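You operate a simulated robot arm through the tools that you are given. There is no shell and no other tool. Be economical: measure what you need, move in short steps, check, and stop when the job is done.

The job below is to be done with a simulated robot arm. You get a single attempt, and the scene is never put back.

Task
Brake the grey disc, then press both its strips flat with the puck.
Fine: brake slider at ON before pressing, and leave it there. Use the brown puck alone. Put the puck back.

It is judged by the outcome, as a careful person would: the job done as asked, and still so three seconds after it is handed in. It fails if anything else is knocked over, pushed out of place, dropped, spilled or broken.

Robot
A 7-joint arm with a two-finger parallel gripper, fixed in place. Base frame: the origin is at the foot of the arm, x ahead of it, y to its left, z up. Lengths are in m, angles in rad, forces in N, time in s.
With the tool pointing down near the work surface it reaches from about 0.2 to 0.68 m from the base axis. Its first joint turns from -1.152 to 1.152 rad. Payload 2.4 kg.
The TCP is the grasp point between the finger pads, 0.03 m short of the fingertips. In the tool frame z runs along the fingers and y along their closing line. The gripper opens to 0.094 m. The fingers are 0.028 m wide and 0.01 m thick; the gripper's body (0.05 by 0.096 m) begins 0.055 m behind the TCP.
Orientation is that of the tool frame in the base frame, as [roll, pitch, yaw] about the fixed x, y, z axes, in that order (R = Rz(yaw) Ry(pitch) Rx(roll)). With the fingers straight down and closing along the base's y, the tool's x points along the base's -x, its y along +y and its z along -z.

Tools
- The arm moves only by the tool play_rows. Its argument "series" is a list of rows, each an object of numbers (a shift or turn left out is 0, a gripper value left out holds the last): "tx", "ty", "tz": the shift along the base's x, y, z in units of 40 mm (1.0 is 40 mm); "ax", "ay", "az": the turn, a rotation vector about the base's x, y, z in units of 4 degrees (1.0 is 4 degrees); "claw": the opening, from 0 (shut) to 1 (fully open). In form: [{"tx": .., "ty": .., "tz": .., "ax": .., "ay": .., "az": .., "claw": ..}, ...]. A call has 1 to 10 rows; each row shifts and turns the commanded pose from where the row before left it. A call with a number of a shift or a turn outside -1 to 1 is refused whole. Rows are played at 5 a second. More than 0.05 m and 0.15 rad between two rows, or a gripper value outside its range, and nothing of the call is played. A pose out of reach is approached as far as the arm can. The call stops where the force on the tool passes 40 N (or 10 N more than at its start, if that is more) or the arm is blocked; 0.2 s more then pass. Each finger travels about 0.153 m/s and halts on what it meets, pressing with about 25 N; the grip force reading is that of the motor and also rises with nothing between the fingers. The clock runs only during rows and for 0.2 s after the last one: add rows that do not move to give the fingers time. It gives the time, the measured TCP pose, the force on the tool (base axes), the opening and the grip force at its end, in the units of the frame above (readings bear some noise).
- Cameras (640 x 400 px; columns grow to the right, rows downward): "scene" is fixed at [0.0383, 0.4704, 1.4313]; the picture's right is [-0.83, -0.56, 0.00], its down [-0.40, 0.58, -0.71] and it looks along [0.40, -0.59, -0.70] (base axes); focal length 362 px, centre (320, 200). "wrist" rides on the gripper at [0.076, 0.014, -0.103] in the tool frame; the picture's right is [-0.18, 0.98, 0.00], its down [-0.75, -0.14, -0.64] and it looks along [-0.63, -0.12, 0.77] (tool axes); focal length 243 px, centre (320, 200). There is no depth. A picture from a camera that has moved, and an enlarged one, comes with that camera's place and axes in the base frame and with its lens. The place of the scene camera against the robot may be out by one fixed shift of up to 0.018 m in any direction.
- capture(camera): a new picture of that camera. No time passes.
- inspect(camera, box): a new picture of the part [left, top, right, bottom] of that camera's present view, enlarged. No time passes.
- job_done(): hands the job in; it is judged then, once.

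Work in short steps. Places have to be worked out from the pictures, the camera data and where the tool is seen: move nearer, look again, correct. Check each grasp and each placing, and mend what went wrong. You have 120 turns and 76 pictures in all, those below and enlarged ones among them. Open the gripper and draw the arm clear of the work before you hand the job in, unless the task says otherwise; then end with one line.

The tools are called after "Call:" as name(argument=value, ...) on one line, values as JSON. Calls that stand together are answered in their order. play_rows: Moves the arm, as the interface text tells. Its arguments: {"type":"object","properties":{"series":{"type":"array","items":{"type":"object","properties":{"tx":{"type":"number"},"ty":{"type":"number"},"tz":{"type":"number"},"ax":{"type":"number"},"ay":{"type":"number"},"az":{"type":"number"},"claw":{"type":"number"}}}}},"required":["series"]} The other tools are called the same way: capture (camera) takes a picture; inspect (camera, box) takes an enlarged picture of a part of a camera's view; job_done () hands the job in.

At the start:

```text
clock: 0.0
ee_pos: [0.4058, 0.1381, 1.0059]
tcp_rot: [3.141, -0.001, 3.141]
ft_force: [-0.2, 0.7, -0.5]
gripper_width: 0.094
gripper_force: 0.0
```

scene: 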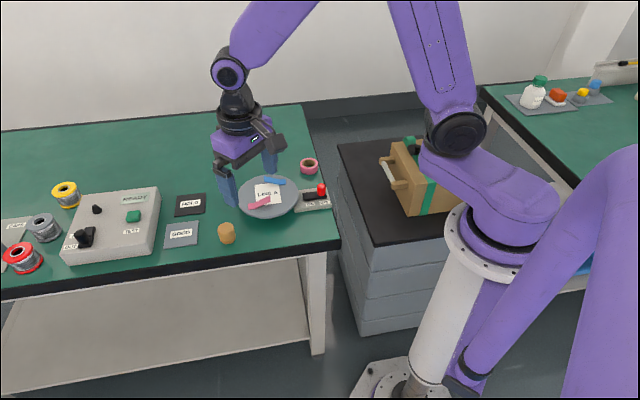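
wrist: 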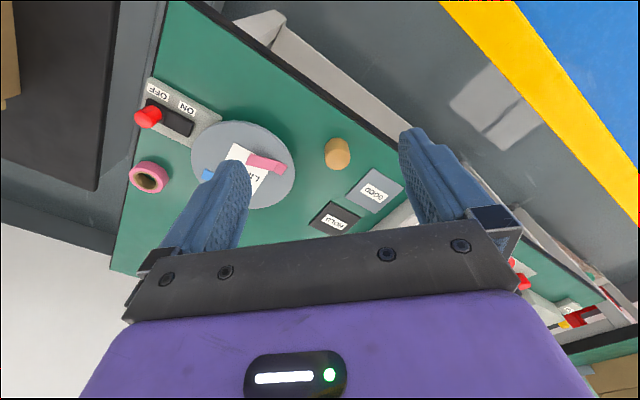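

I'll look closer at the disc, brake slider and puck before moving.

Call:
inspect(camera="scene", box=[160, 140, 350, 260])

Call:
inspect(camera="wrist", box=[110, 60, 420, 250])

```text
3.33 times, centred on (255, 200) of scene
camera zoom: at [0.0383, 0.4704, 1.4313], right [-0.83, -0.56, 0.0], down [-0.4, 0.58, -0.71], along [0.4, -0.59, -0.7], focal length 1207 px, centre (537, 200)
```

zoom: 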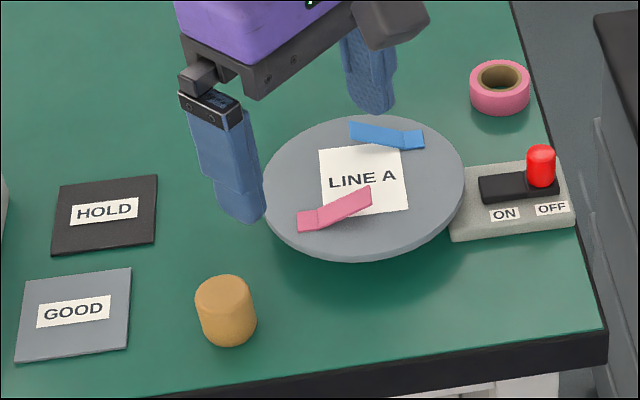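

```text
2.06 times, centred on (265, 155) of wrist
camera zoom: at [0.3299, 0.1515, 1.1089], right [0.18, 0.98, 0.0], down [0.75, -0.14, 0.64], along [0.63, -0.12, -0.77], focal length 501 px, centre (434, 293)
```

zoom: 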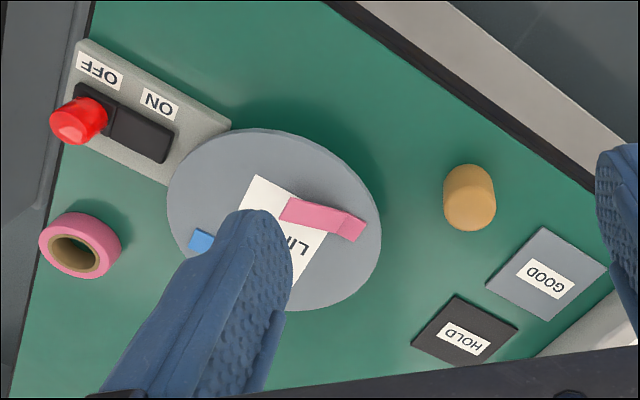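

Rough estimates: puck about (0.51, 0.14), disc centre about (0.50, 0.0), slider knob about (0.406, -0.085), with ON toward (+x, +y). I move toward the slider, staying high, for a better wrist view.

Call:
play_rows(series=[{"tx": -0.4, "ty": -0.9}, {"tx": -0.4, "ty": -0.9}, {"tx": -0.4, "ty": -0.9}, {"tx": -0.4, "ty": -0.9, "claw": 0}, {"tz": -0.5}, {}])

Call:
capture(camera="wrist")

Call:
inspect(camera="scene", box=[190, 130, 350, 240])

```text
clock: 1.4
ee_pos: [0.3403, -0.0067, 0.9864]
tcp_rot: [-3.141, -0.001, -3.14]
ft_force: [0.9, 0.1, 1.2]
gripper_width: 0.0001
gripper_force: 25.0
```

```text
71 pictures are left
camera wrist: at [0.2643, 0.0069, 1.0892], right [0.18, 0.98, 0.0], down [0.75, -0.14, 0.64], along [0.63, -0.12, -0.77], focal length 243 px, centre (320, 200)
```

wrist: 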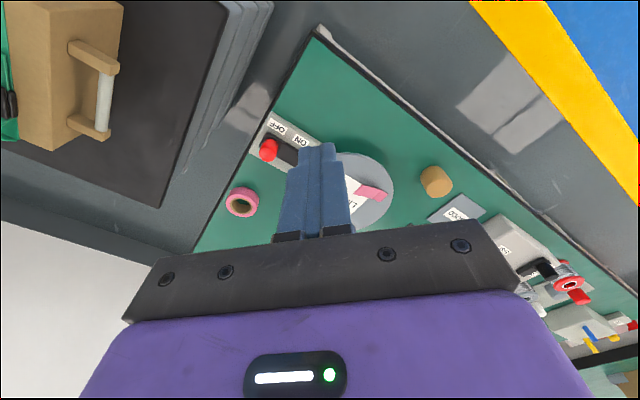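

```text
3.64 times, centred on (270, 185) of scene
camera zoom: at [0.0383, 0.4704, 1.4313], right [-0.83, -0.56, 0.0], down [-0.4, 0.58, -0.71], along [0.4, -0.59, -0.7], focal length 1317 px, centre (502, 254)
```

zoom: 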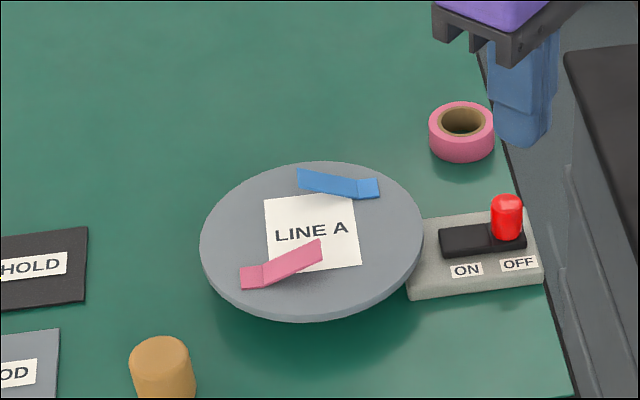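

The knob is in view left of the fingers; zooming in to locate it and the strips.

Call:
inspect(camera="wrist", box=[220, 90, 420, 215])

```text
3.20 times, centred on (320, 152) of wrist
camera zoom: at [0.2643, 0.0069, 1.0892], right [0.18, 0.98, 0.0], down [0.75, -0.14, 0.64], along [0.63, -0.12, -0.77], focal length 776 px, centre (320, 352)
```

zoom: 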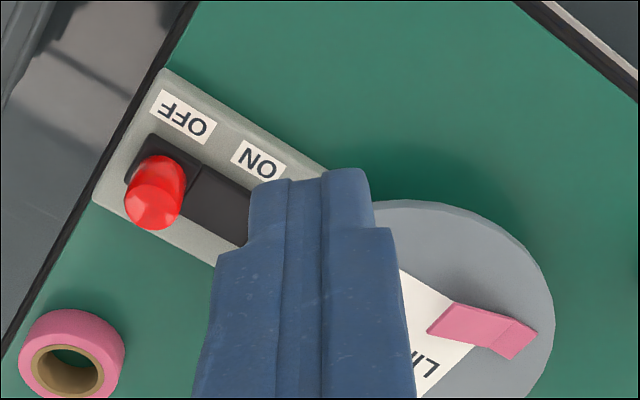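

The knob stands at about (0.406, -0.088), top z≈0.815, and its slot runs at about 45° (+x, +y) with about 3 cm of travel. I turn the closed fingers 45° and go behind its OFF side, still high.

Call:
play_rows(series=[{"tx": 0.08, "ty": -0.28, "az": 1}, {"tx": 0.08, "ty": -0.28, "az": 1}, {"tx": 0.08, "ty": -0.28, "az": 1}, {"tx": 0.08, "ty": -0.28, "az": 1}, {"tx": 0.08, "ty": -0.28, "az": 1}, {"tx": 0.08, "ty": -0.28, "az": 1}, {"tx": 0.08, "ty": -0.28, "az": 1}, {"tx": 0.08, "ty": -0.28, "az": 1}, {"tx": 0.08, "ty": -0.28, "az": 1}, {"tx": 0.08, "ty": -0.28, "az": 1}])

Call:
play_rows(series=[{"az": 1, "tz": -0.8}, {"az": 0.25, "tz": -0.8}, {"tz": -0.8}, {}])

Call:
capture(camera="wrist")

Call:
inspect(camera="scene", box=[190, 130, 350, 240])

```text
clock: 3.6
ee_pos: [0.3739, -0.1183, 0.9848]
tcp_rot: [-3.141, 0.002, -2.442]
ft_force: [0.0, 0.6, -0.5]
gripper_width: 0.0
gripper_force: 25.0
```

```text
clock: 4.6
ee_pos: [0.3729, -0.1193, 0.8907]
tcp_rot: [3.141, 0.0, -2.356]
ft_force: [-0.4, 0.2, 0.5]
gripper_width: 0.0002
gripper_force: 24.6
```

```text
68 pictures are left
camera wrist: at [0.3097, -0.1638, 0.993], right [-0.56, 0.83, 0.0], down [0.63, 0.43, 0.64], along [0.53, 0.36, -0.77], focal length 243 px, centre (320, 200)
```

wrist: 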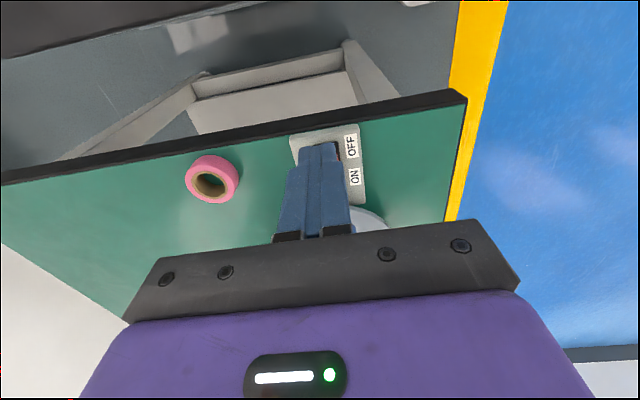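

```text
3.64 times, centred on (270, 185) of scene
camera zoom: at [0.0383, 0.4704, 1.4313], right [-0.83, -0.56, 0.0], down [-0.4, 0.58, -0.71], along [0.4, -0.59, -0.7], focal length 1317 px, centre (502, 254)
```

zoom: 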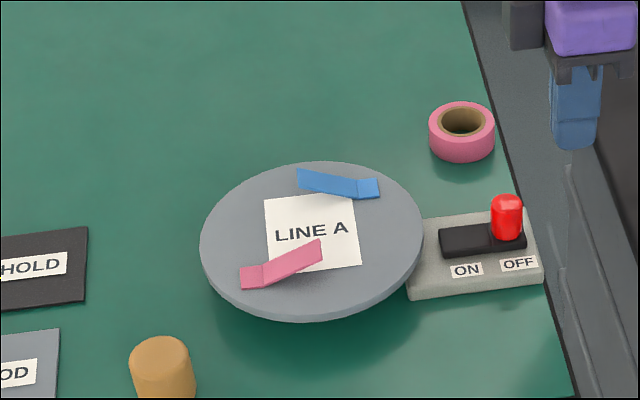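

Both cameras agree on the knob at about (0.407, -0.087), with the fingers behind it on the slide line. I lower them beside it.

Call:
play_rows(series=[{"tz": -0.5}, {"tz": -0.5}, {"tz": -0.5}, {}])

Call:
inspect(camera="scene", box=[190, 130, 350, 240])

```text
clock: 5.6
ee_pos: [0.3732, -0.1182, 0.8297]
tcp_rot: [-3.142, -0.001, -2.357]
ft_force: [0.3, 0.0, 0.2]
gripper_width: 0.0004
gripper_force: 24.7
```

```text
3.64 times, centred on (270, 185) of scene
camera zoom: at [0.0383, 0.4704, 1.4313], right [-0.83, -0.56, 0.0], down [-0.4, 0.58, -0.71], along [0.4, -0.59, -0.7], focal length 1317 px, centre (502, 254)
```

zoom: 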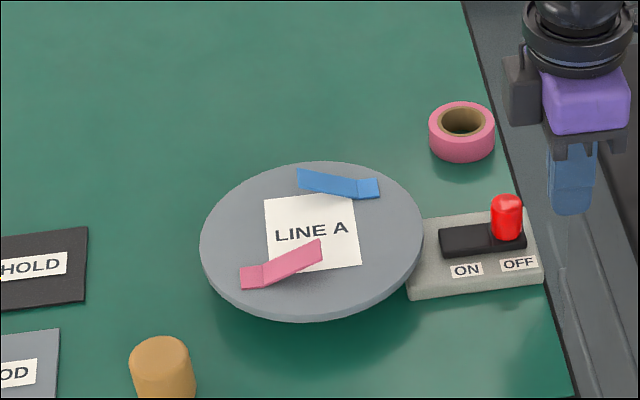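

The fingertips are level with the knob. I push along the slot in small steps.

Call:
play_rows(series=[{"tz": -0.1}, {"tx": 0.15, "ty": 0.15}, {"tx": 0.15, "ty": 0.15}, {"tx": 0.15, "ty": 0.15}, {"tx": 0.15, "ty": 0.15}, {"tx": 0.1, "ty": 0.1}, {}])

Call:
inspect(camera="scene", box=[190, 130, 350, 240])

```text
clock: 7.2
ee_pos: [0.4027, -0.0904, 0.8257]
tcp_rot: [3.141, 0.0, -2.355]
ft_force: [-0.6, -0.4, -0.2]
gripper_width: 0.0002
gripper_force: 24.7
```

```text
3.64 times, centred on (270, 185) of scene
camera zoom: at [0.0383, 0.4704, 1.4313], right [-0.83, -0.56, 0.0], down [-0.4, 0.58, -0.71], along [0.4, -0.59, -0.7], focal length 1317 px, centre (502, 254)
```

zoom: 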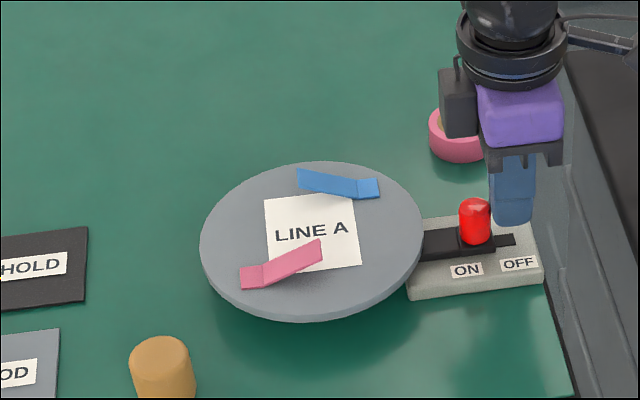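

The knob has moved most of the way with little force. I keep going gently to the end stop.

Call:
play_rows(series=[{"tx": 0.07, "ty": 0.07}, {"tx": 0.07, "ty": 0.07}, {}])

Call:
inspect(camera="scene", box=[240, 150, 350, 220])

```text
clock: 8.0
ee_pos: [0.4059, -0.0874, 0.825]
tcp_rot: [3.137, -0.002, -2.362]
ft_force: [-15.8, -30.4, 8.1]
gripper_width: 0.0002
gripper_force: 25.1
```

```text
5.71 times, centred on (295, 185) of scene
camera zoom: at [0.0379, 0.4697, 1.4316], right [-0.83, -0.56, 0.0], down [-0.4, 0.58, -0.71], along [0.4, -0.59, -0.7], focal length 2070 px, centre (463, 286)
```

zoom: 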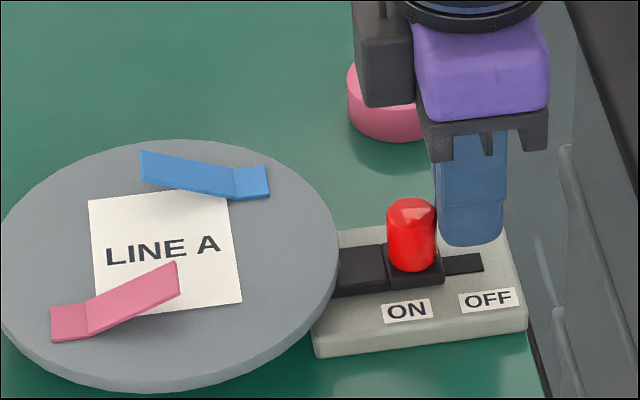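

The force rose against the end stop and the knob sits at ON. I back off along the slot and lift clear.

Call:
play_rows(series=[{"tx": -0.2, "ty": -0.2}, {"tx": -0.3, "ty": -0.3}, {"tz": 0.8}, {"tz": 0.8}, {"tz": 0.8}, {"tz": 0.8}, {}])

Call:
inspect(camera="scene", box=[190, 140, 350, 250])

```text
clock: 9.6
ee_pos: [0.3892, -0.1055, 0.9538]
tcp_rot: [3.141, -0.001, -2.357]
ft_force: [-0.4, 0.2, 0.0]
gripper_width: 0.0
gripper_force: 24.9
```

```text
3.64 times, centred on (270, 195) of scene
camera zoom: at [0.0383, 0.4704, 1.4313], right [-0.83, -0.56, 0.0], down [-0.4, 0.58, -0.71], along [0.4, -0.59, -0.7], focal length 1317 px, centre (502, 218)
```

zoom: 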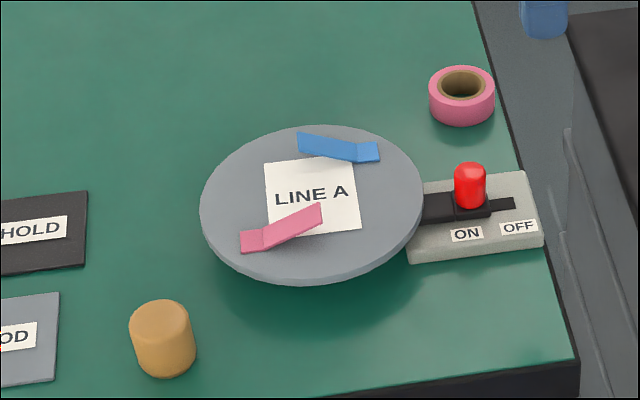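

The brake is at ON and nothing else has moved. Now I turn back, open the claw, and approach the puck for a close look.

Call:
play_rows(series=[{"tz": 0.5, "az": -1}, {"ty": 0.6, "az": -1}, {"ty": 0.6, "az": -1}, {"ty": 0.7, "az": -1}, {"ty": 0.7, "az": -1}, {"ty": 0.7, "az": -1}, {"ty": 0.7, "az": -1}, {"ty": 0.7, "az": -1}, {"ty": 0.7, "az": -1}, {"ty": 0.6, "az": -1, "claw": 1}])

Call:
play_rows(series=[{"az": -1, "tz": -0.8, "claw": 1}, {"az": -0.25, "tz": -0.6, "claw": 1}, {"claw": 1}])

Call:
capture(camera="wrist")

```text
clock: 11.8
ee_pos: [0.3871, 0.1362, 0.9745]
tcp_rot: [-3.141, 0.002, -3.055]
ft_force: [-0.6, 0.0, 0.5]
gripper_width: 0.094
gripper_force: 0.1
```

```text
clock: 12.6
ee_pos: [0.3873, 0.1342, 0.9193]
tcp_rot: [3.14, -0.001, 3.14]
ft_force: [-0.5, 0.1, 0.3]
gripper_width: 0.0941
gripper_force: 0.1
```

```text
62 pictures are left
camera wrist: at [0.3116, 0.1492, 1.0212], right [0.19, 0.98, 0.0], down [0.75, -0.14, 0.64], along [0.63, -0.12, -0.77], focal length 243 px, centre (320, 200)
```

wrist: 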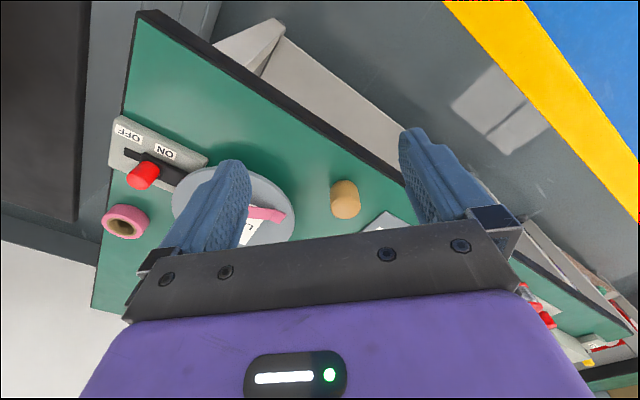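

Call:
inspect(camera="wrist", box=[240, 140, 400, 240])

```text
4.00 times, centred on (320, 190) of wrist
camera zoom: at [0.3116, 0.1492, 1.0212], right [0.19, 0.98, 0.0], down [0.75, -0.14, 0.64], along [0.63, -0.12, -0.77], focal length 970 px, centre (320, 240)
```

zoom: 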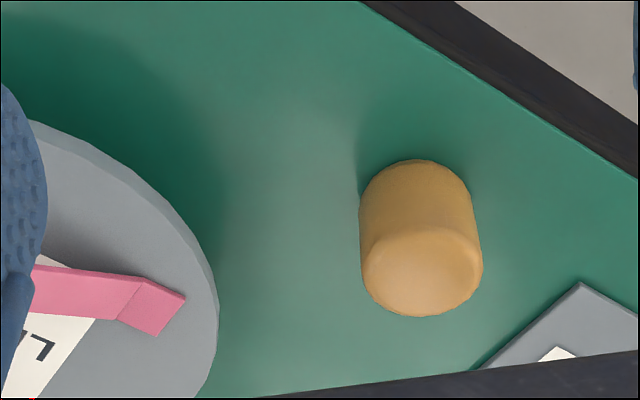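

The puck is a cylinder about 0.037 m across and 0.037 m tall, standing at about (0.514, 0.143). I partly close the claw to keep clear of the disc and go above it.

Call:
play_rows(series=[{"tx": 0.8, "ty": 0.05, "claw": 0.62}, {"tx": 0.8, "ty": 0.06, "claw": 0.62}, {"tx": 0.8, "ty": 0.05}, {"tx": 0.77, "ty": 0.06}, {"tz": -0.6}, {"tz": -0.6}, {}])

Call:
capture(camera="wrist")

Call:
inspect(camera="scene", box=[180, 160, 300, 260])

```text
clock: 14.2
ee_pos: [0.514, 0.1438, 0.8705]
tcp_rot: [-3.141, 0.002, 3.141]
ft_force: [-0.5, -0.6, -0.3]
gripper_width: 0.0582
gripper_force: 0.2
```

```text
60 pictures are left
camera wrist: at [0.439, 0.1577, 0.9736], right [0.18, 0.98, 0.0], down [0.75, -0.14, 0.64], along [0.63, -0.12, -0.77], focal length 243 px, centre (320, 200)
```

wrist: 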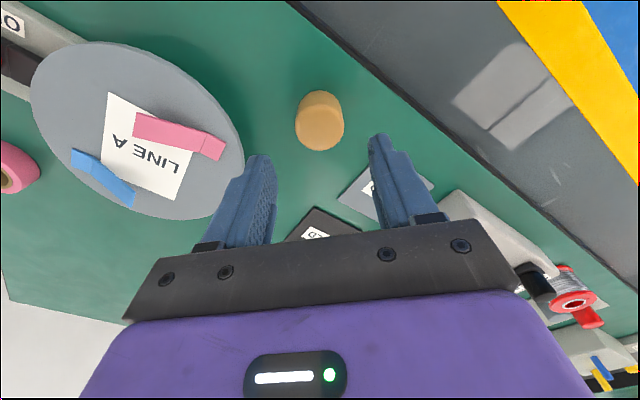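

```text
4.00 times, centred on (240, 210) of scene
camera zoom: at [0.0384, 0.4704, 1.4313], right [-0.83, -0.56, 0.0], down [-0.4, 0.58, -0.71], along [0.4, -0.59, -0.7], focal length 1449 px, centre (640, 160)
```

zoom: 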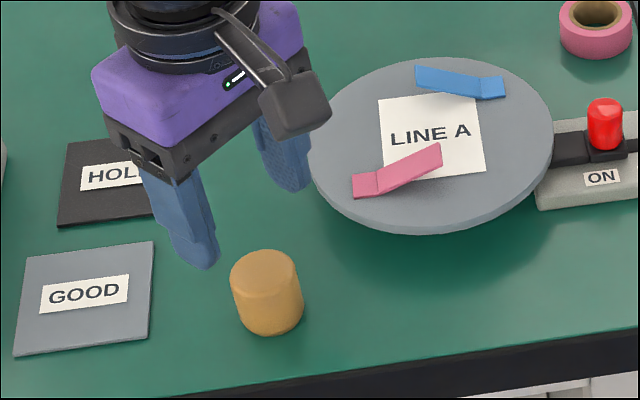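

The puck is centred under the fingers. I descend until the tips are about 15 mm above the table and close.

Call:
play_rows(series=[{"tz": -0.6}, {"tz": -0.6}, {"tz": -0.4}, {}, {"claw": 0.2}, {"claw": 0.2}, {}])

Call:
capture(camera="wrist")

Call:
inspect(camera="scene", box=[180, 160, 300, 260])

```text
clock: 15.8
ee_pos: [0.5148, 0.1446, 0.8053]
tcp_rot: [3.141, 0.002, -3.141]
ft_force: [0.2, 2.0, 2.9]
gripper_width: 0.0364
gripper_force: 24.9
```

```text
58 pictures are left
camera wrist: at [0.4385, 0.159, 0.908], right [0.18, 0.98, 0.0], down [0.75, -0.14, 0.64], along [0.63, -0.12, -0.77], focal length 243 px, centre (320, 200)
```

wrist: 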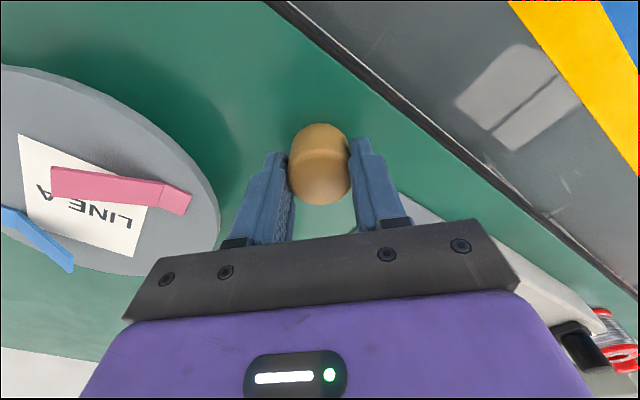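

```text
4.00 times, centred on (240, 210) of scene
camera zoom: at [0.0383, 0.4705, 1.4313], right [-0.83, -0.56, 0.0], down [-0.4, 0.58, -0.71], along [0.4, -0.59, -0.7], focal length 1449 px, centre (640, 160)
```

zoom: 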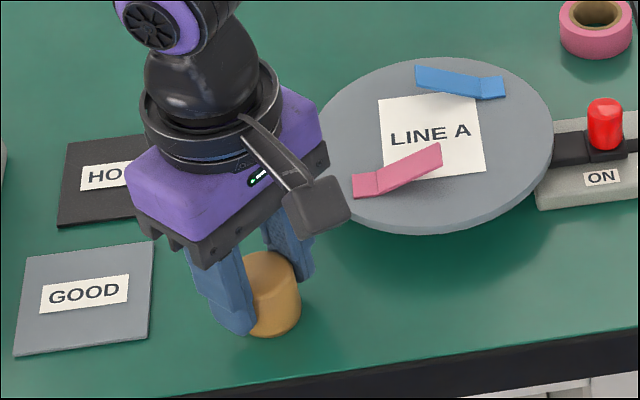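

The puck is held firmly (0.036 m wide). The return place is TCP (0.515, 0.1445, 0.805). I lift and look at the strips from here.

Call:
play_rows(series=[{"tz": 0.5}, {"tz": 0.8}, {"tz": 0.8}, {"tx": -0.6, "ty": -0.6, "tz": 0.4}, {"tx": -0.6, "ty": -0.6}, {}])

Call:
capture(camera="wrist")

Call:
inspect(camera="scene", box=[220, 150, 316, 230])

```text
clock: 17.2
ee_pos: [0.4675, 0.0947, 0.9047]
tcp_rot: [-3.141, 0.0, -3.141]
ft_force: [0.1, -0.1, -1.1]
gripper_width: 0.0366
gripper_force: 25.0
```

```text
56 pictures are left
camera wrist: at [0.3912, 0.1086, 1.0081], right [0.18, 0.98, 0.0], down [0.75, -0.14, 0.64], along [0.63, -0.12, -0.77], focal length 243 px, centre (320, 200)
```

wrist: 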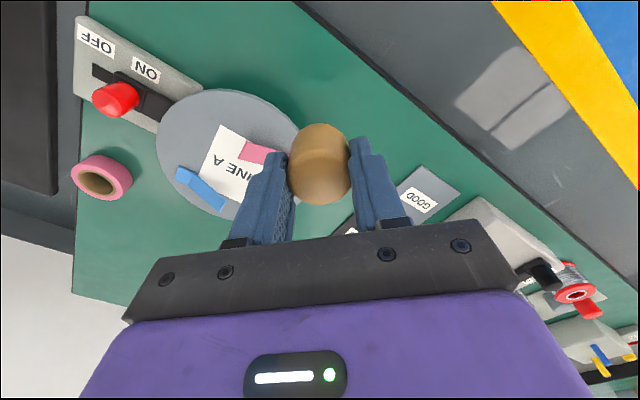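

```text
5.00 times, centred on (268, 190) of scene
camera zoom: at [0.0384, 0.4704, 1.4313], right [-0.83, -0.56, 0.0], down [-0.4, 0.58, -0.71], along [0.4, -0.59, -0.7], focal length 1811 px, centre (580, 250)
```

zoom: 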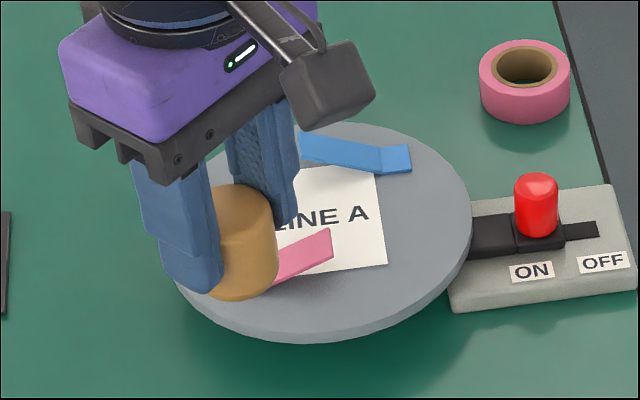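

The long flaps of both strips look raised at their free ends (about 1 cm). I step sideways for an unblocked wrist view of the disc.

Call:
play_rows(series=[{"tx": 0.2, "ty": 0.8}, {"ty": 0.8}, {}])

Call:
inspect(camera="wrist", box=[40, 40, 260, 230])

Call:
inspect(camera="scene", box=[230, 160, 310, 230])

```text
clock: 18.0
ee_pos: [0.4733, 0.1597, 0.9062]
tcp_rot: [-3.14, 0.002, -3.14]
ft_force: [0.7, 0.4, -0.9]
gripper_width: 0.0365
gripper_force: 24.8
```

```text
2.11 times, centred on (150, 135) of wrist
camera zoom: at [0.3974, 0.1742, 1.0092], right [0.18, 0.98, 0.0], down [0.75, -0.14, 0.64], along [0.63, -0.12, -0.77], focal length 511 px, centre (678, 337)
```

zoom: 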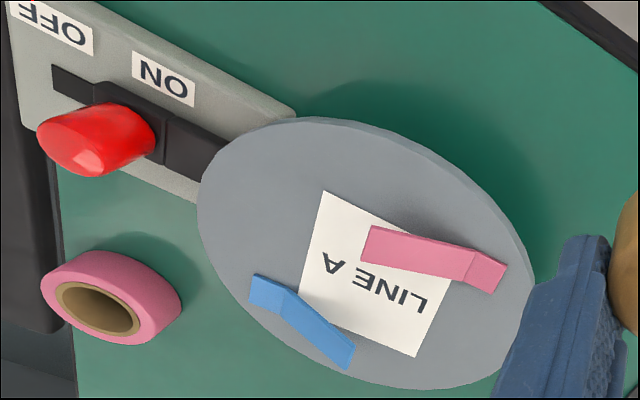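

```text
5.71 times, centred on (270, 195) of scene
camera zoom: at [0.0383, 0.4704, 1.4313], right [-0.83, -0.56, 0.0], down [-0.4, 0.58, -0.71], along [0.4, -0.59, -0.7], focal length 2070 px, centre (606, 229)
```

zoom: 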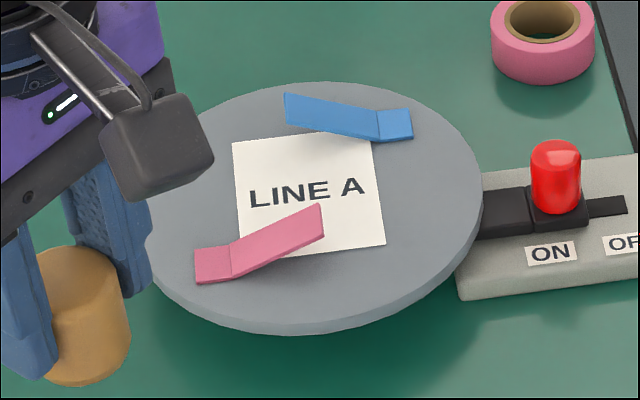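

Disc top is at z≈0.80. Pink flap: bend at (0.509, 0.052), free end at (0.483, 0.022, ~0.815). Blue flap: bend at (0.512, -0.049), free end at (0.542, -0.025). I go above the pink flap at (0.493, 0.034).

Call:
play_rows(series=[{"tx": 0.12, "ty": -0.8}, {"tx": 0.12, "ty": -0.8}, {"tx": 0.12, "ty": -0.8}, {"tx": 0.13, "ty": -0.74}, {"tz": -0.6}, {}])

Call:
inspect(camera="scene", box=[220, 150, 316, 230])

Call:
capture(camera="wrist")

```text
clock: 19.4
ee_pos: [0.4953, 0.0348, 0.8812]
tcp_rot: [3.141, -0.002, 3.141]
ft_force: [0.2, 0.7, -1.1]
gripper_width: 0.0363
gripper_force: 24.5
```

```text
5.00 times, centred on (268, 190) of scene
camera zoom: at [0.0384, 0.4704, 1.4313], right [-0.83, -0.56, 0.0], down [-0.4, 0.58, -0.71], along [0.4, -0.59, -0.7], focal length 1811 px, centre (580, 250)
```

zoom: 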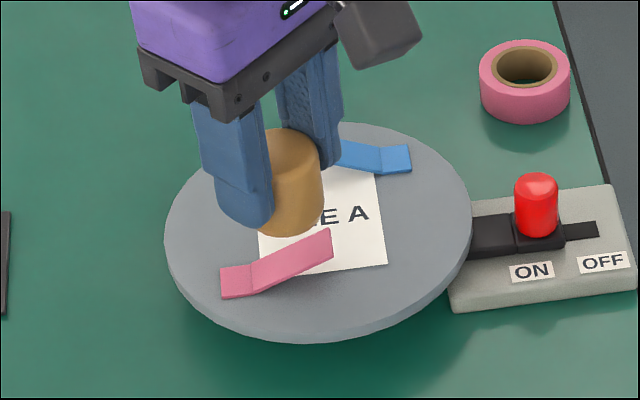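

```text
51 pictures are left
camera wrist: at [0.4186, 0.0491, 0.984], right [0.18, 0.98, 0.0], down [0.75, -0.14, 0.64], along [0.63, -0.12, -0.77], focal length 243 px, centre (320, 200)
```

wrist: 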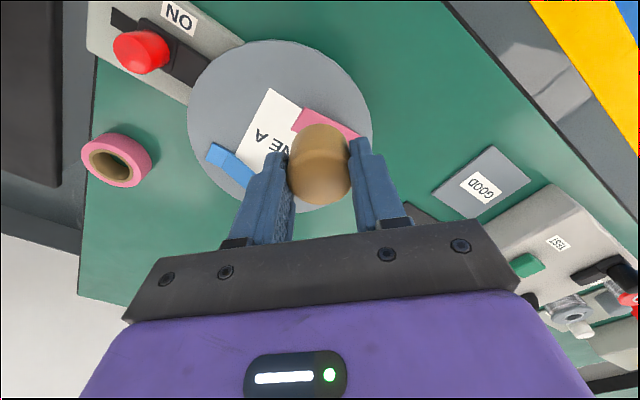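

The puck is over the flap; its downward projection lands on the flap centre. I lower it slowly toward contact.

Call:
play_rows(series=[{"tx": -0.04, "tz": -0.25}, {"tz": -0.2}, {"tz": -0.15}, {"tz": -0.1}, {"tz": -0.1}, {}])

Call:
inspect(camera="scene", box=[220, 150, 316, 230])

```text
clock: 20.8
ee_pos: [0.4918, 0.0341, 0.8492]
tcp_rot: [-3.141, 0.001, -3.142]
ft_force: [0.3, 0.4, 0.0]
gripper_width: 0.0365
gripper_force: 25.5
```

```text
5.00 times, centred on (268, 190) of scene
camera zoom: at [0.0384, 0.4704, 1.4313], right [-0.83, -0.56, 0.0], down [-0.4, 0.58, -0.71], along [0.4, -0.59, -0.7], focal length 1811 px, centre (580, 250)
```

zoom: 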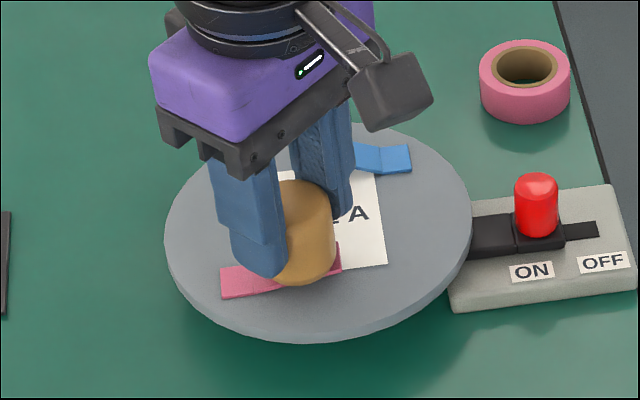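

The flap is folding down under the puck with hardly any force. I continue in 2 mm steps to a firm press.

Call:
play_rows(series=[{"tz": -0.05}, {"tz": -0.05}, {}])

```text
clock: 21.6
ee_pos: [0.4914, 0.0344, 0.846]
tcp_rot: [3.141, 0.0, 3.141]
ft_force: [0.1, 0.4, -0.7]
gripper_width: 0.0368
gripper_force: 25.1
```

Call:
play_rows(series=[{"tz": -0.04}, {"tz": -0.04}, {}])

```text
clock: 22.4
ee_pos: [0.4917, 0.0349, 0.8428]
tcp_rot: [3.141, -0.001, 3.14]
ft_force: [0.2, 0.1, -0.4]
gripper_width: 0.0368
gripper_force: 24.5
```

Still no contact force, so I go a little further.

Call:
play_rows(series=[{"tz": -0.04}, {"tz": -0.04}, {}])

Call:
inspect(camera="scene", box=[230, 160, 310, 230])

```text
clock: 23.0
ee_pos: [0.4927, 0.0339, 0.8414]
tcp_rot: [3.142, -0.001, 3.141]
ft_force: [-2.8, -0.1, 11.4]
gripper_width: 0.0367
gripper_force: 25.6
stopped in row 3: the force on the tool passed its limit (the readings are from after the stop); the commanded pose is now the measured one
```

```text
5.71 times, centred on (270, 195) of scene
camera zoom: at [0.0381, 0.4704, 1.4314], right [-0.83, -0.56, 0.0], down [-0.4, 0.58, -0.71], along [0.4, -0.59, -0.7], focal length 2070 px, centre (606, 229)
```

zoom: 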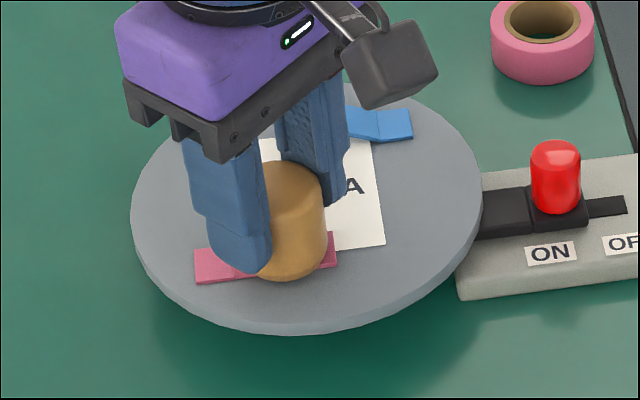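

A firm press was reached (over 40 N peak). I lift straight up and check the pink strip.

Call:
play_rows(series=[{"tz": 0.4}, {"tz": 0.6}, {"tz": 0.6}, {"ty": 0.8}, {"ty": 0.8}, {}])

Call:
inspect(camera="scene", box=[230, 160, 310, 230])

Call:
capture(camera="wrist")

```text
clock: 24.4
ee_pos: [0.492, 0.0981, 0.9054]
tcp_rot: [3.141, 0.0, -3.141]
ft_force: [-0.8, -0.5, -0.9]
gripper_width: 0.0363
gripper_force: 25.6
```

```text
5.71 times, centred on (270, 195) of scene
camera zoom: at [0.0383, 0.4704, 1.4313], right [-0.83, -0.56, 0.0], down [-0.4, 0.58, -0.71], along [0.4, -0.59, -0.7], focal length 2070 px, centre (606, 229)
```

zoom: 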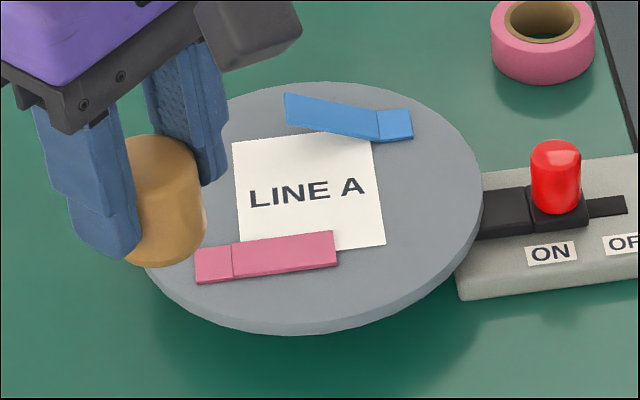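

```text
47 pictures are left
camera wrist: at [0.416, 0.1129, 1.0078], right [0.18, 0.98, 0.0], down [0.75, -0.14, 0.64], along [0.63, -0.12, -0.77], focal length 243 px, centre (320, 200)
```

wrist: 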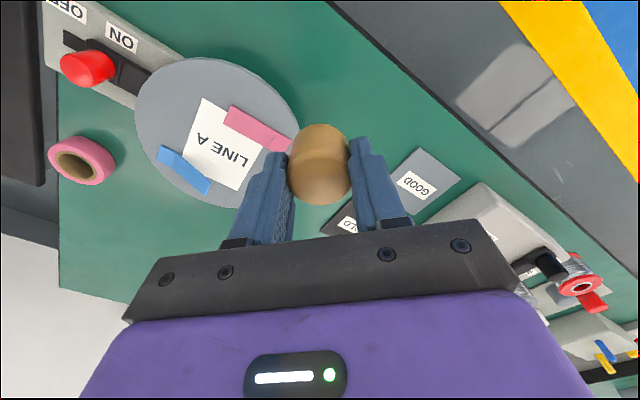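

The pink strip lies flat and the disc has not turned. Next, I go over the blue flap at (0.530, -0.034).

Call:
play_rows(series=[{"tx": 0.2, "ty": -0.66}, {"tx": 0.2, "ty": -0.66}, {"tx": 0.2, "ty": -0.66}, {"tx": 0.2, "ty": -0.66}, {"tx": 0.16, "ty": -0.66}, {"tz": -0.6}, {}])

Call:
inspect(camera="scene", box=[230, 150, 310, 220])

Call:
capture(camera="wrist")

```text
clock: 26.0
ee_pos: [0.5306, -0.0349, 0.8811]
tcp_rot: [3.141, 0.001, 3.142]
ft_force: [-0.2, 0.2, -0.5]
gripper_width: 0.0366
gripper_force: 24.9
```

```text
5.71 times, centred on (270, 185) of scene
camera zoom: at [0.0384, 0.4704, 1.4313], right [-0.83, -0.56, 0.0], down [-0.4, 0.58, -0.71], along [0.4, -0.59, -0.7], focal length 2070 px, centre (606, 286)
```

zoom: 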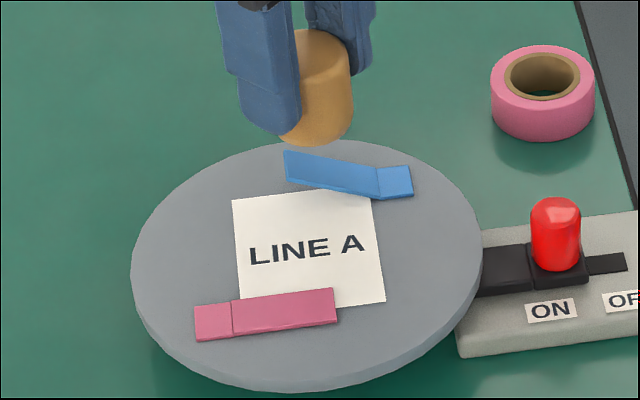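

```text
45 pictures are left
camera wrist: at [0.4542, -0.0207, 0.9841], right [0.18, 0.98, 0.0], down [0.75, -0.14, 0.64], along [0.63, -0.12, -0.77], focal length 243 px, centre (320, 200)
```

wrist: 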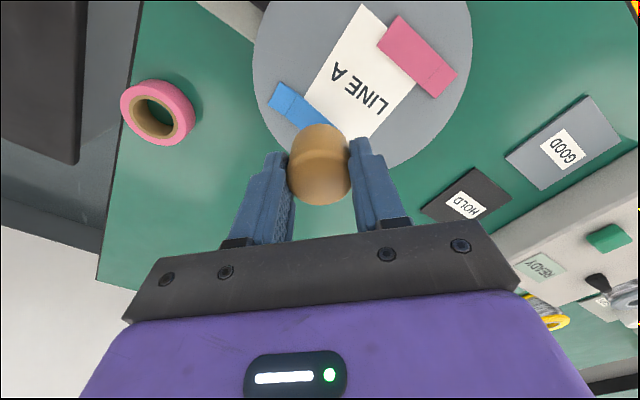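

The projected puck again lands on the middle of the flap. I lower it to just above the full-press height.

Call:
play_rows(series=[{"tz": -0.25}, {"tz": -0.2}, {"tz": -0.2}, {"tz": -0.15}, {"tz": -0.1}, {}])

Call:
inspect(camera="scene", box=[230, 150, 310, 220])

```text
clock: 27.4
ee_pos: [0.5302, -0.0329, 0.8449]
tcp_rot: [3.141, 0.001, -3.141]
ft_force: [-0.1, 0.5, -0.4]
gripper_width: 0.0365
gripper_force: 24.7
```

```text
5.71 times, centred on (270, 185) of scene
camera zoom: at [0.0384, 0.4704, 1.4313], right [-0.83, -0.56, 0.0], down [-0.4, 0.58, -0.71], along [0.4, -0.59, -0.7], focal length 2070 px, centre (606, 286)
```

zoom: 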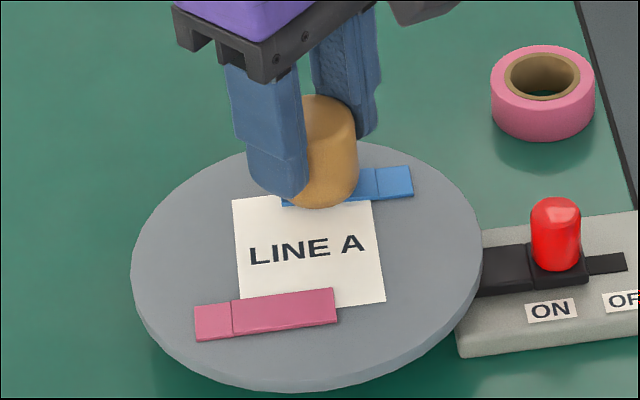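

The flap is folding down under the puck. I finish with small steps to a firm press.

Call:
play_rows(series=[{"tz": -0.04}, {"tz": -0.04}, {"tz": -0.03}, {"tz": -0.03}, {}])

```text
clock: 28.6
ee_pos: [0.5317, -0.0345, 0.8417]
tcp_rot: [3.141, 0.003, 3.141]
ft_force: [-8.7, 0.6, 38.5]
gripper_width: 0.0365
gripper_force: 24.9
```

The press reached 38 N. I lift and check.

Call:
play_rows(series=[{"tz": 0.4}, {"tz": 0.6}, {"tz": 0.6}, {"ty": 0.8}, {"ty": 0.8}, {"ty": 0.8}, {"ty": 0.8}, {}])

Call:
inspect(camera="scene", box=[230, 150, 310, 220])

Call:
capture(camera="wrist")

```text
clock: 30.4
ee_pos: [0.53, 0.0938, 0.9022]
tcp_rot: [3.141, -0.001, -3.14]
ft_force: [0.0, 0.2, -0.6]
gripper_width: 0.0364
gripper_force: 24.6
```

```text
5.71 times, centred on (270, 185) of scene
camera zoom: at [0.0383, 0.4704, 1.4313], right [-0.83, -0.56, 0.0], down [-0.4, 0.58, -0.71], along [0.4, -0.59, -0.7], focal length 2070 px, centre (606, 286)
```

zoom: 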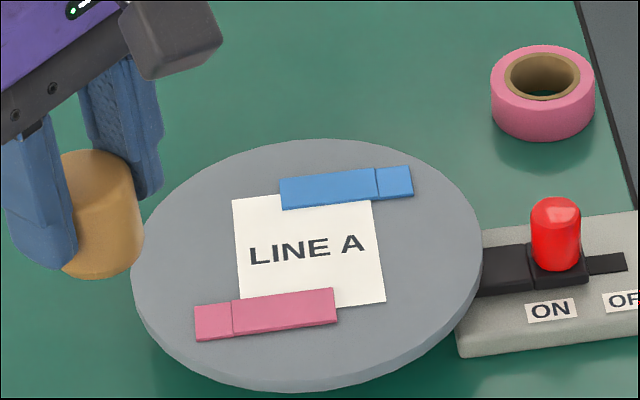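

```text
42 pictures are left
camera wrist: at [0.4543, 0.1074, 1.0065], right [0.18, 0.98, 0.0], down [0.75, -0.14, 0.64], along [0.63, -0.12, -0.77], focal length 243 px, centre (320, 200)
```

wrist: 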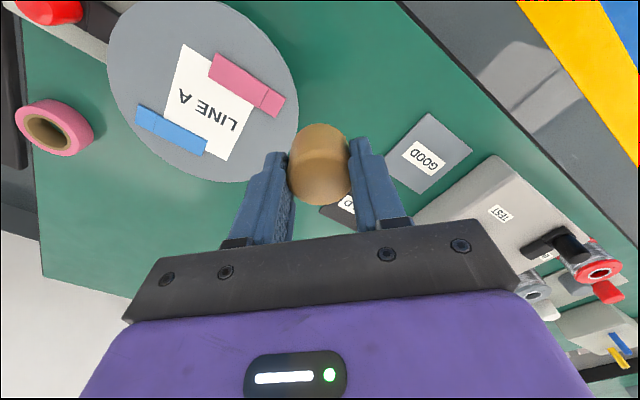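

Both strips are flat and the brake is still at ON. I take the puck back to its starting spot at (0.515, 0.1445).

Call:
play_rows(series=[{"tx": -0.19, "ty": 0.63}, {"tx": -0.19, "ty": 0.64}, {"tz": -0.6}, {"tz": -0.6}, {"tz": -0.6}, {"tz": -0.4}, {}])

Call:
inspect(camera="scene", box=[180, 160, 300, 260])

```text
clock: 32.0
ee_pos: [0.5162, 0.1458, 0.8144]
tcp_rot: [3.142, 0.002, -3.14]
ft_force: [-0.5, -0.4, -0.6]
gripper_width: 0.0365
gripper_force: 25.3
```

```text
4.00 times, centred on (240, 210) of scene
camera zoom: at [0.0384, 0.4704, 1.4313], right [-0.83, -0.56, 0.0], down [-0.4, 0.58, -0.71], along [0.4, -0.59, -0.7], focal length 1449 px, centre (640, 160)
```

zoom: 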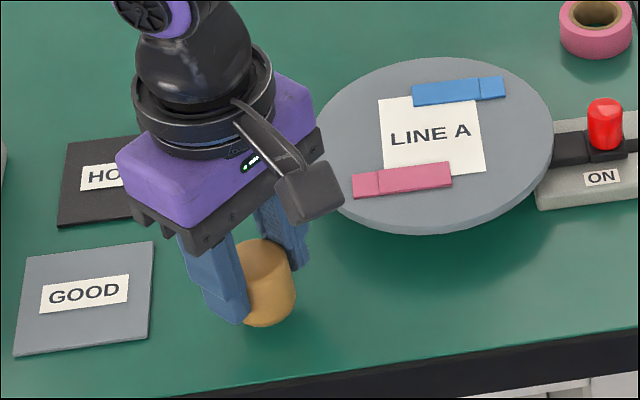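

It is about 9 mm above the table. I lower it in small steps until it touches.

Call:
play_rows(series=[{"tx": -0.02, "tz": -0.1}, {"tz": -0.05}, {"tz": -0.04}, {"tz": -0.02}, {}])

```text
clock: 33.2
ee_pos: [0.5143, 0.1445, 0.8067]
tcp_rot: [-3.141, 0.0, 3.139]
ft_force: [0.6, -0.3, -1.0]
gripper_width: 0.0363
gripper_force: 24.7
```

Call:
play_rows(series=[{"tz": -0.03}, {"tz": -0.02}, {}])

```text
clock: 34.0
ee_pos: [0.5144, 0.145, 0.805]
tcp_rot: [3.14, 0.001, -3.14]
ft_force: [-3.8, -1.2, 10.6]
gripper_width: 0.0365
gripper_force: 24.8
```

The puck touches the table at its original height and place. I open only partway to stay clear of the disc and lift.

Call:
play_rows(series=[{"claw": 0.5}, {"claw": 0.62}, {"claw": 0.62}, {"tz": 0.4}, {"tz": 0.8}, {"tz": 0.8}, {"tz": 0.8}, {"tx": -0.8}, {"tx": -0.8}, {}])

Call:
play_rows(series=[{"tx": -0.8, "tz": 0.6}, {"tx": -0.8, "tz": 0.6, "claw": 1}, {}])

Call:
capture(camera="scene")

Call:
inspect(camera="scene", box=[160, 140, 350, 260])

```text
clock: 36.2
ee_pos: [0.4503, 0.1452, 0.9161]
tcp_rot: [3.141, 0.001, -3.14]
ft_force: [0.1, 0.0, 0.2]
gripper_width: 0.0584
gripper_force: 0.1
```

```text
clock: 37.0
ee_pos: [0.3847, 0.1427, 0.9641]
tcp_rot: [3.141, 0.0, -3.141]
ft_force: [0.0, 0.7, 1.0]
gripper_width: 0.094
gripper_force: 0.1
```

```text
40 pictures are left
```

scene: 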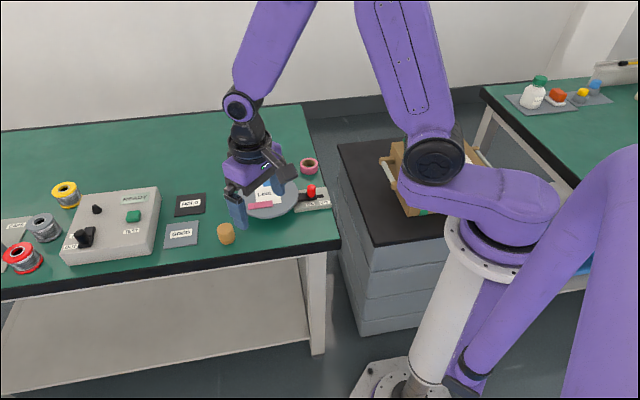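

```text
3.33 times, centred on (255, 200) of scene
camera zoom: at [0.0383, 0.4704, 1.4313], right [-0.83, -0.56, 0.0], down [-0.4, 0.58, -0.71], along [0.4, -0.59, -0.7], focal length 1207 px, centre (537, 200)
```

zoom: 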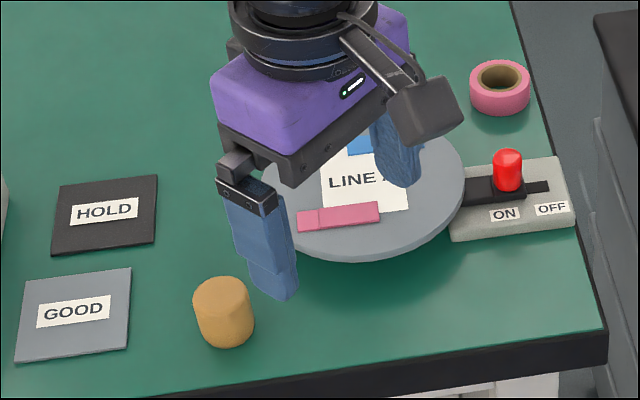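

The puck stands upright within about 2 mm of its original place. I raise the arm well clear and check the strips a last time.

Call:
play_rows(series=[{"tz": 0.8, "tx": -0.5}, {"tz": 0.8, "ty": 0.5}, {"tz": 0.5, "ty": 0.8}, {"ty": 0.8}, {}])

Call:
inspect(camera="scene", box=[160, 140, 350, 260])

Call:
capture(camera="wrist")

```text
clock: 38.2
ee_pos: [0.3669, 0.2273, 1.0473]
tcp_rot: [3.141, -0.001, 3.141]
ft_force: [-0.1, -0.5, -0.8]
gripper_width: 0.0937
gripper_force: 0.1
```

```text
3.33 times, centred on (255, 200) of scene
camera zoom: at [0.0383, 0.4704, 1.4313], right [-0.83, -0.56, 0.0], down [-0.4, 0.58, -0.71], along [0.4, -0.59, -0.7], focal length 1207 px, centre (537, 200)
```

zoom: 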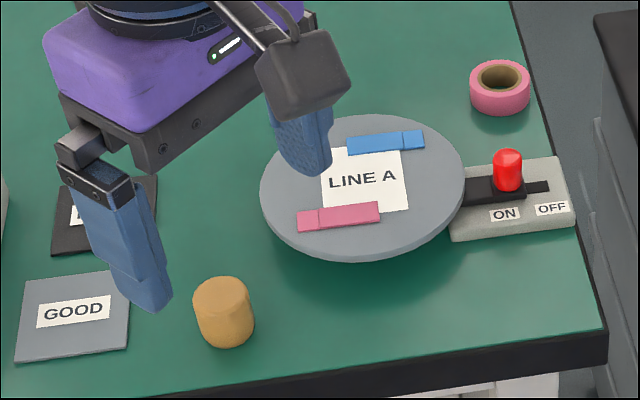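

```text
37 pictures are left
camera wrist: at [0.2917, 0.2414, 1.1514], right [0.18, 0.98, 0.0], down [0.75, -0.14, 0.64], along [0.63, -0.12, -0.77], focal length 243 px, centre (320, 200)
```

wrist: 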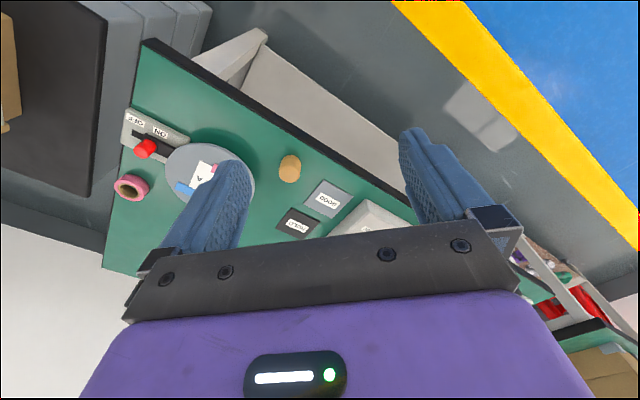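

Both strips are flat, the brake is at ON, the puck is back, the gripper is open and the arm is clear, so I hand the job in.

Call:
job_done()

```text
The job is handed in.
```

The brake is left at ON, both strips on the grey disc are pressed flat with the brown puck, and the puck is back within about 2 mm of where it started.
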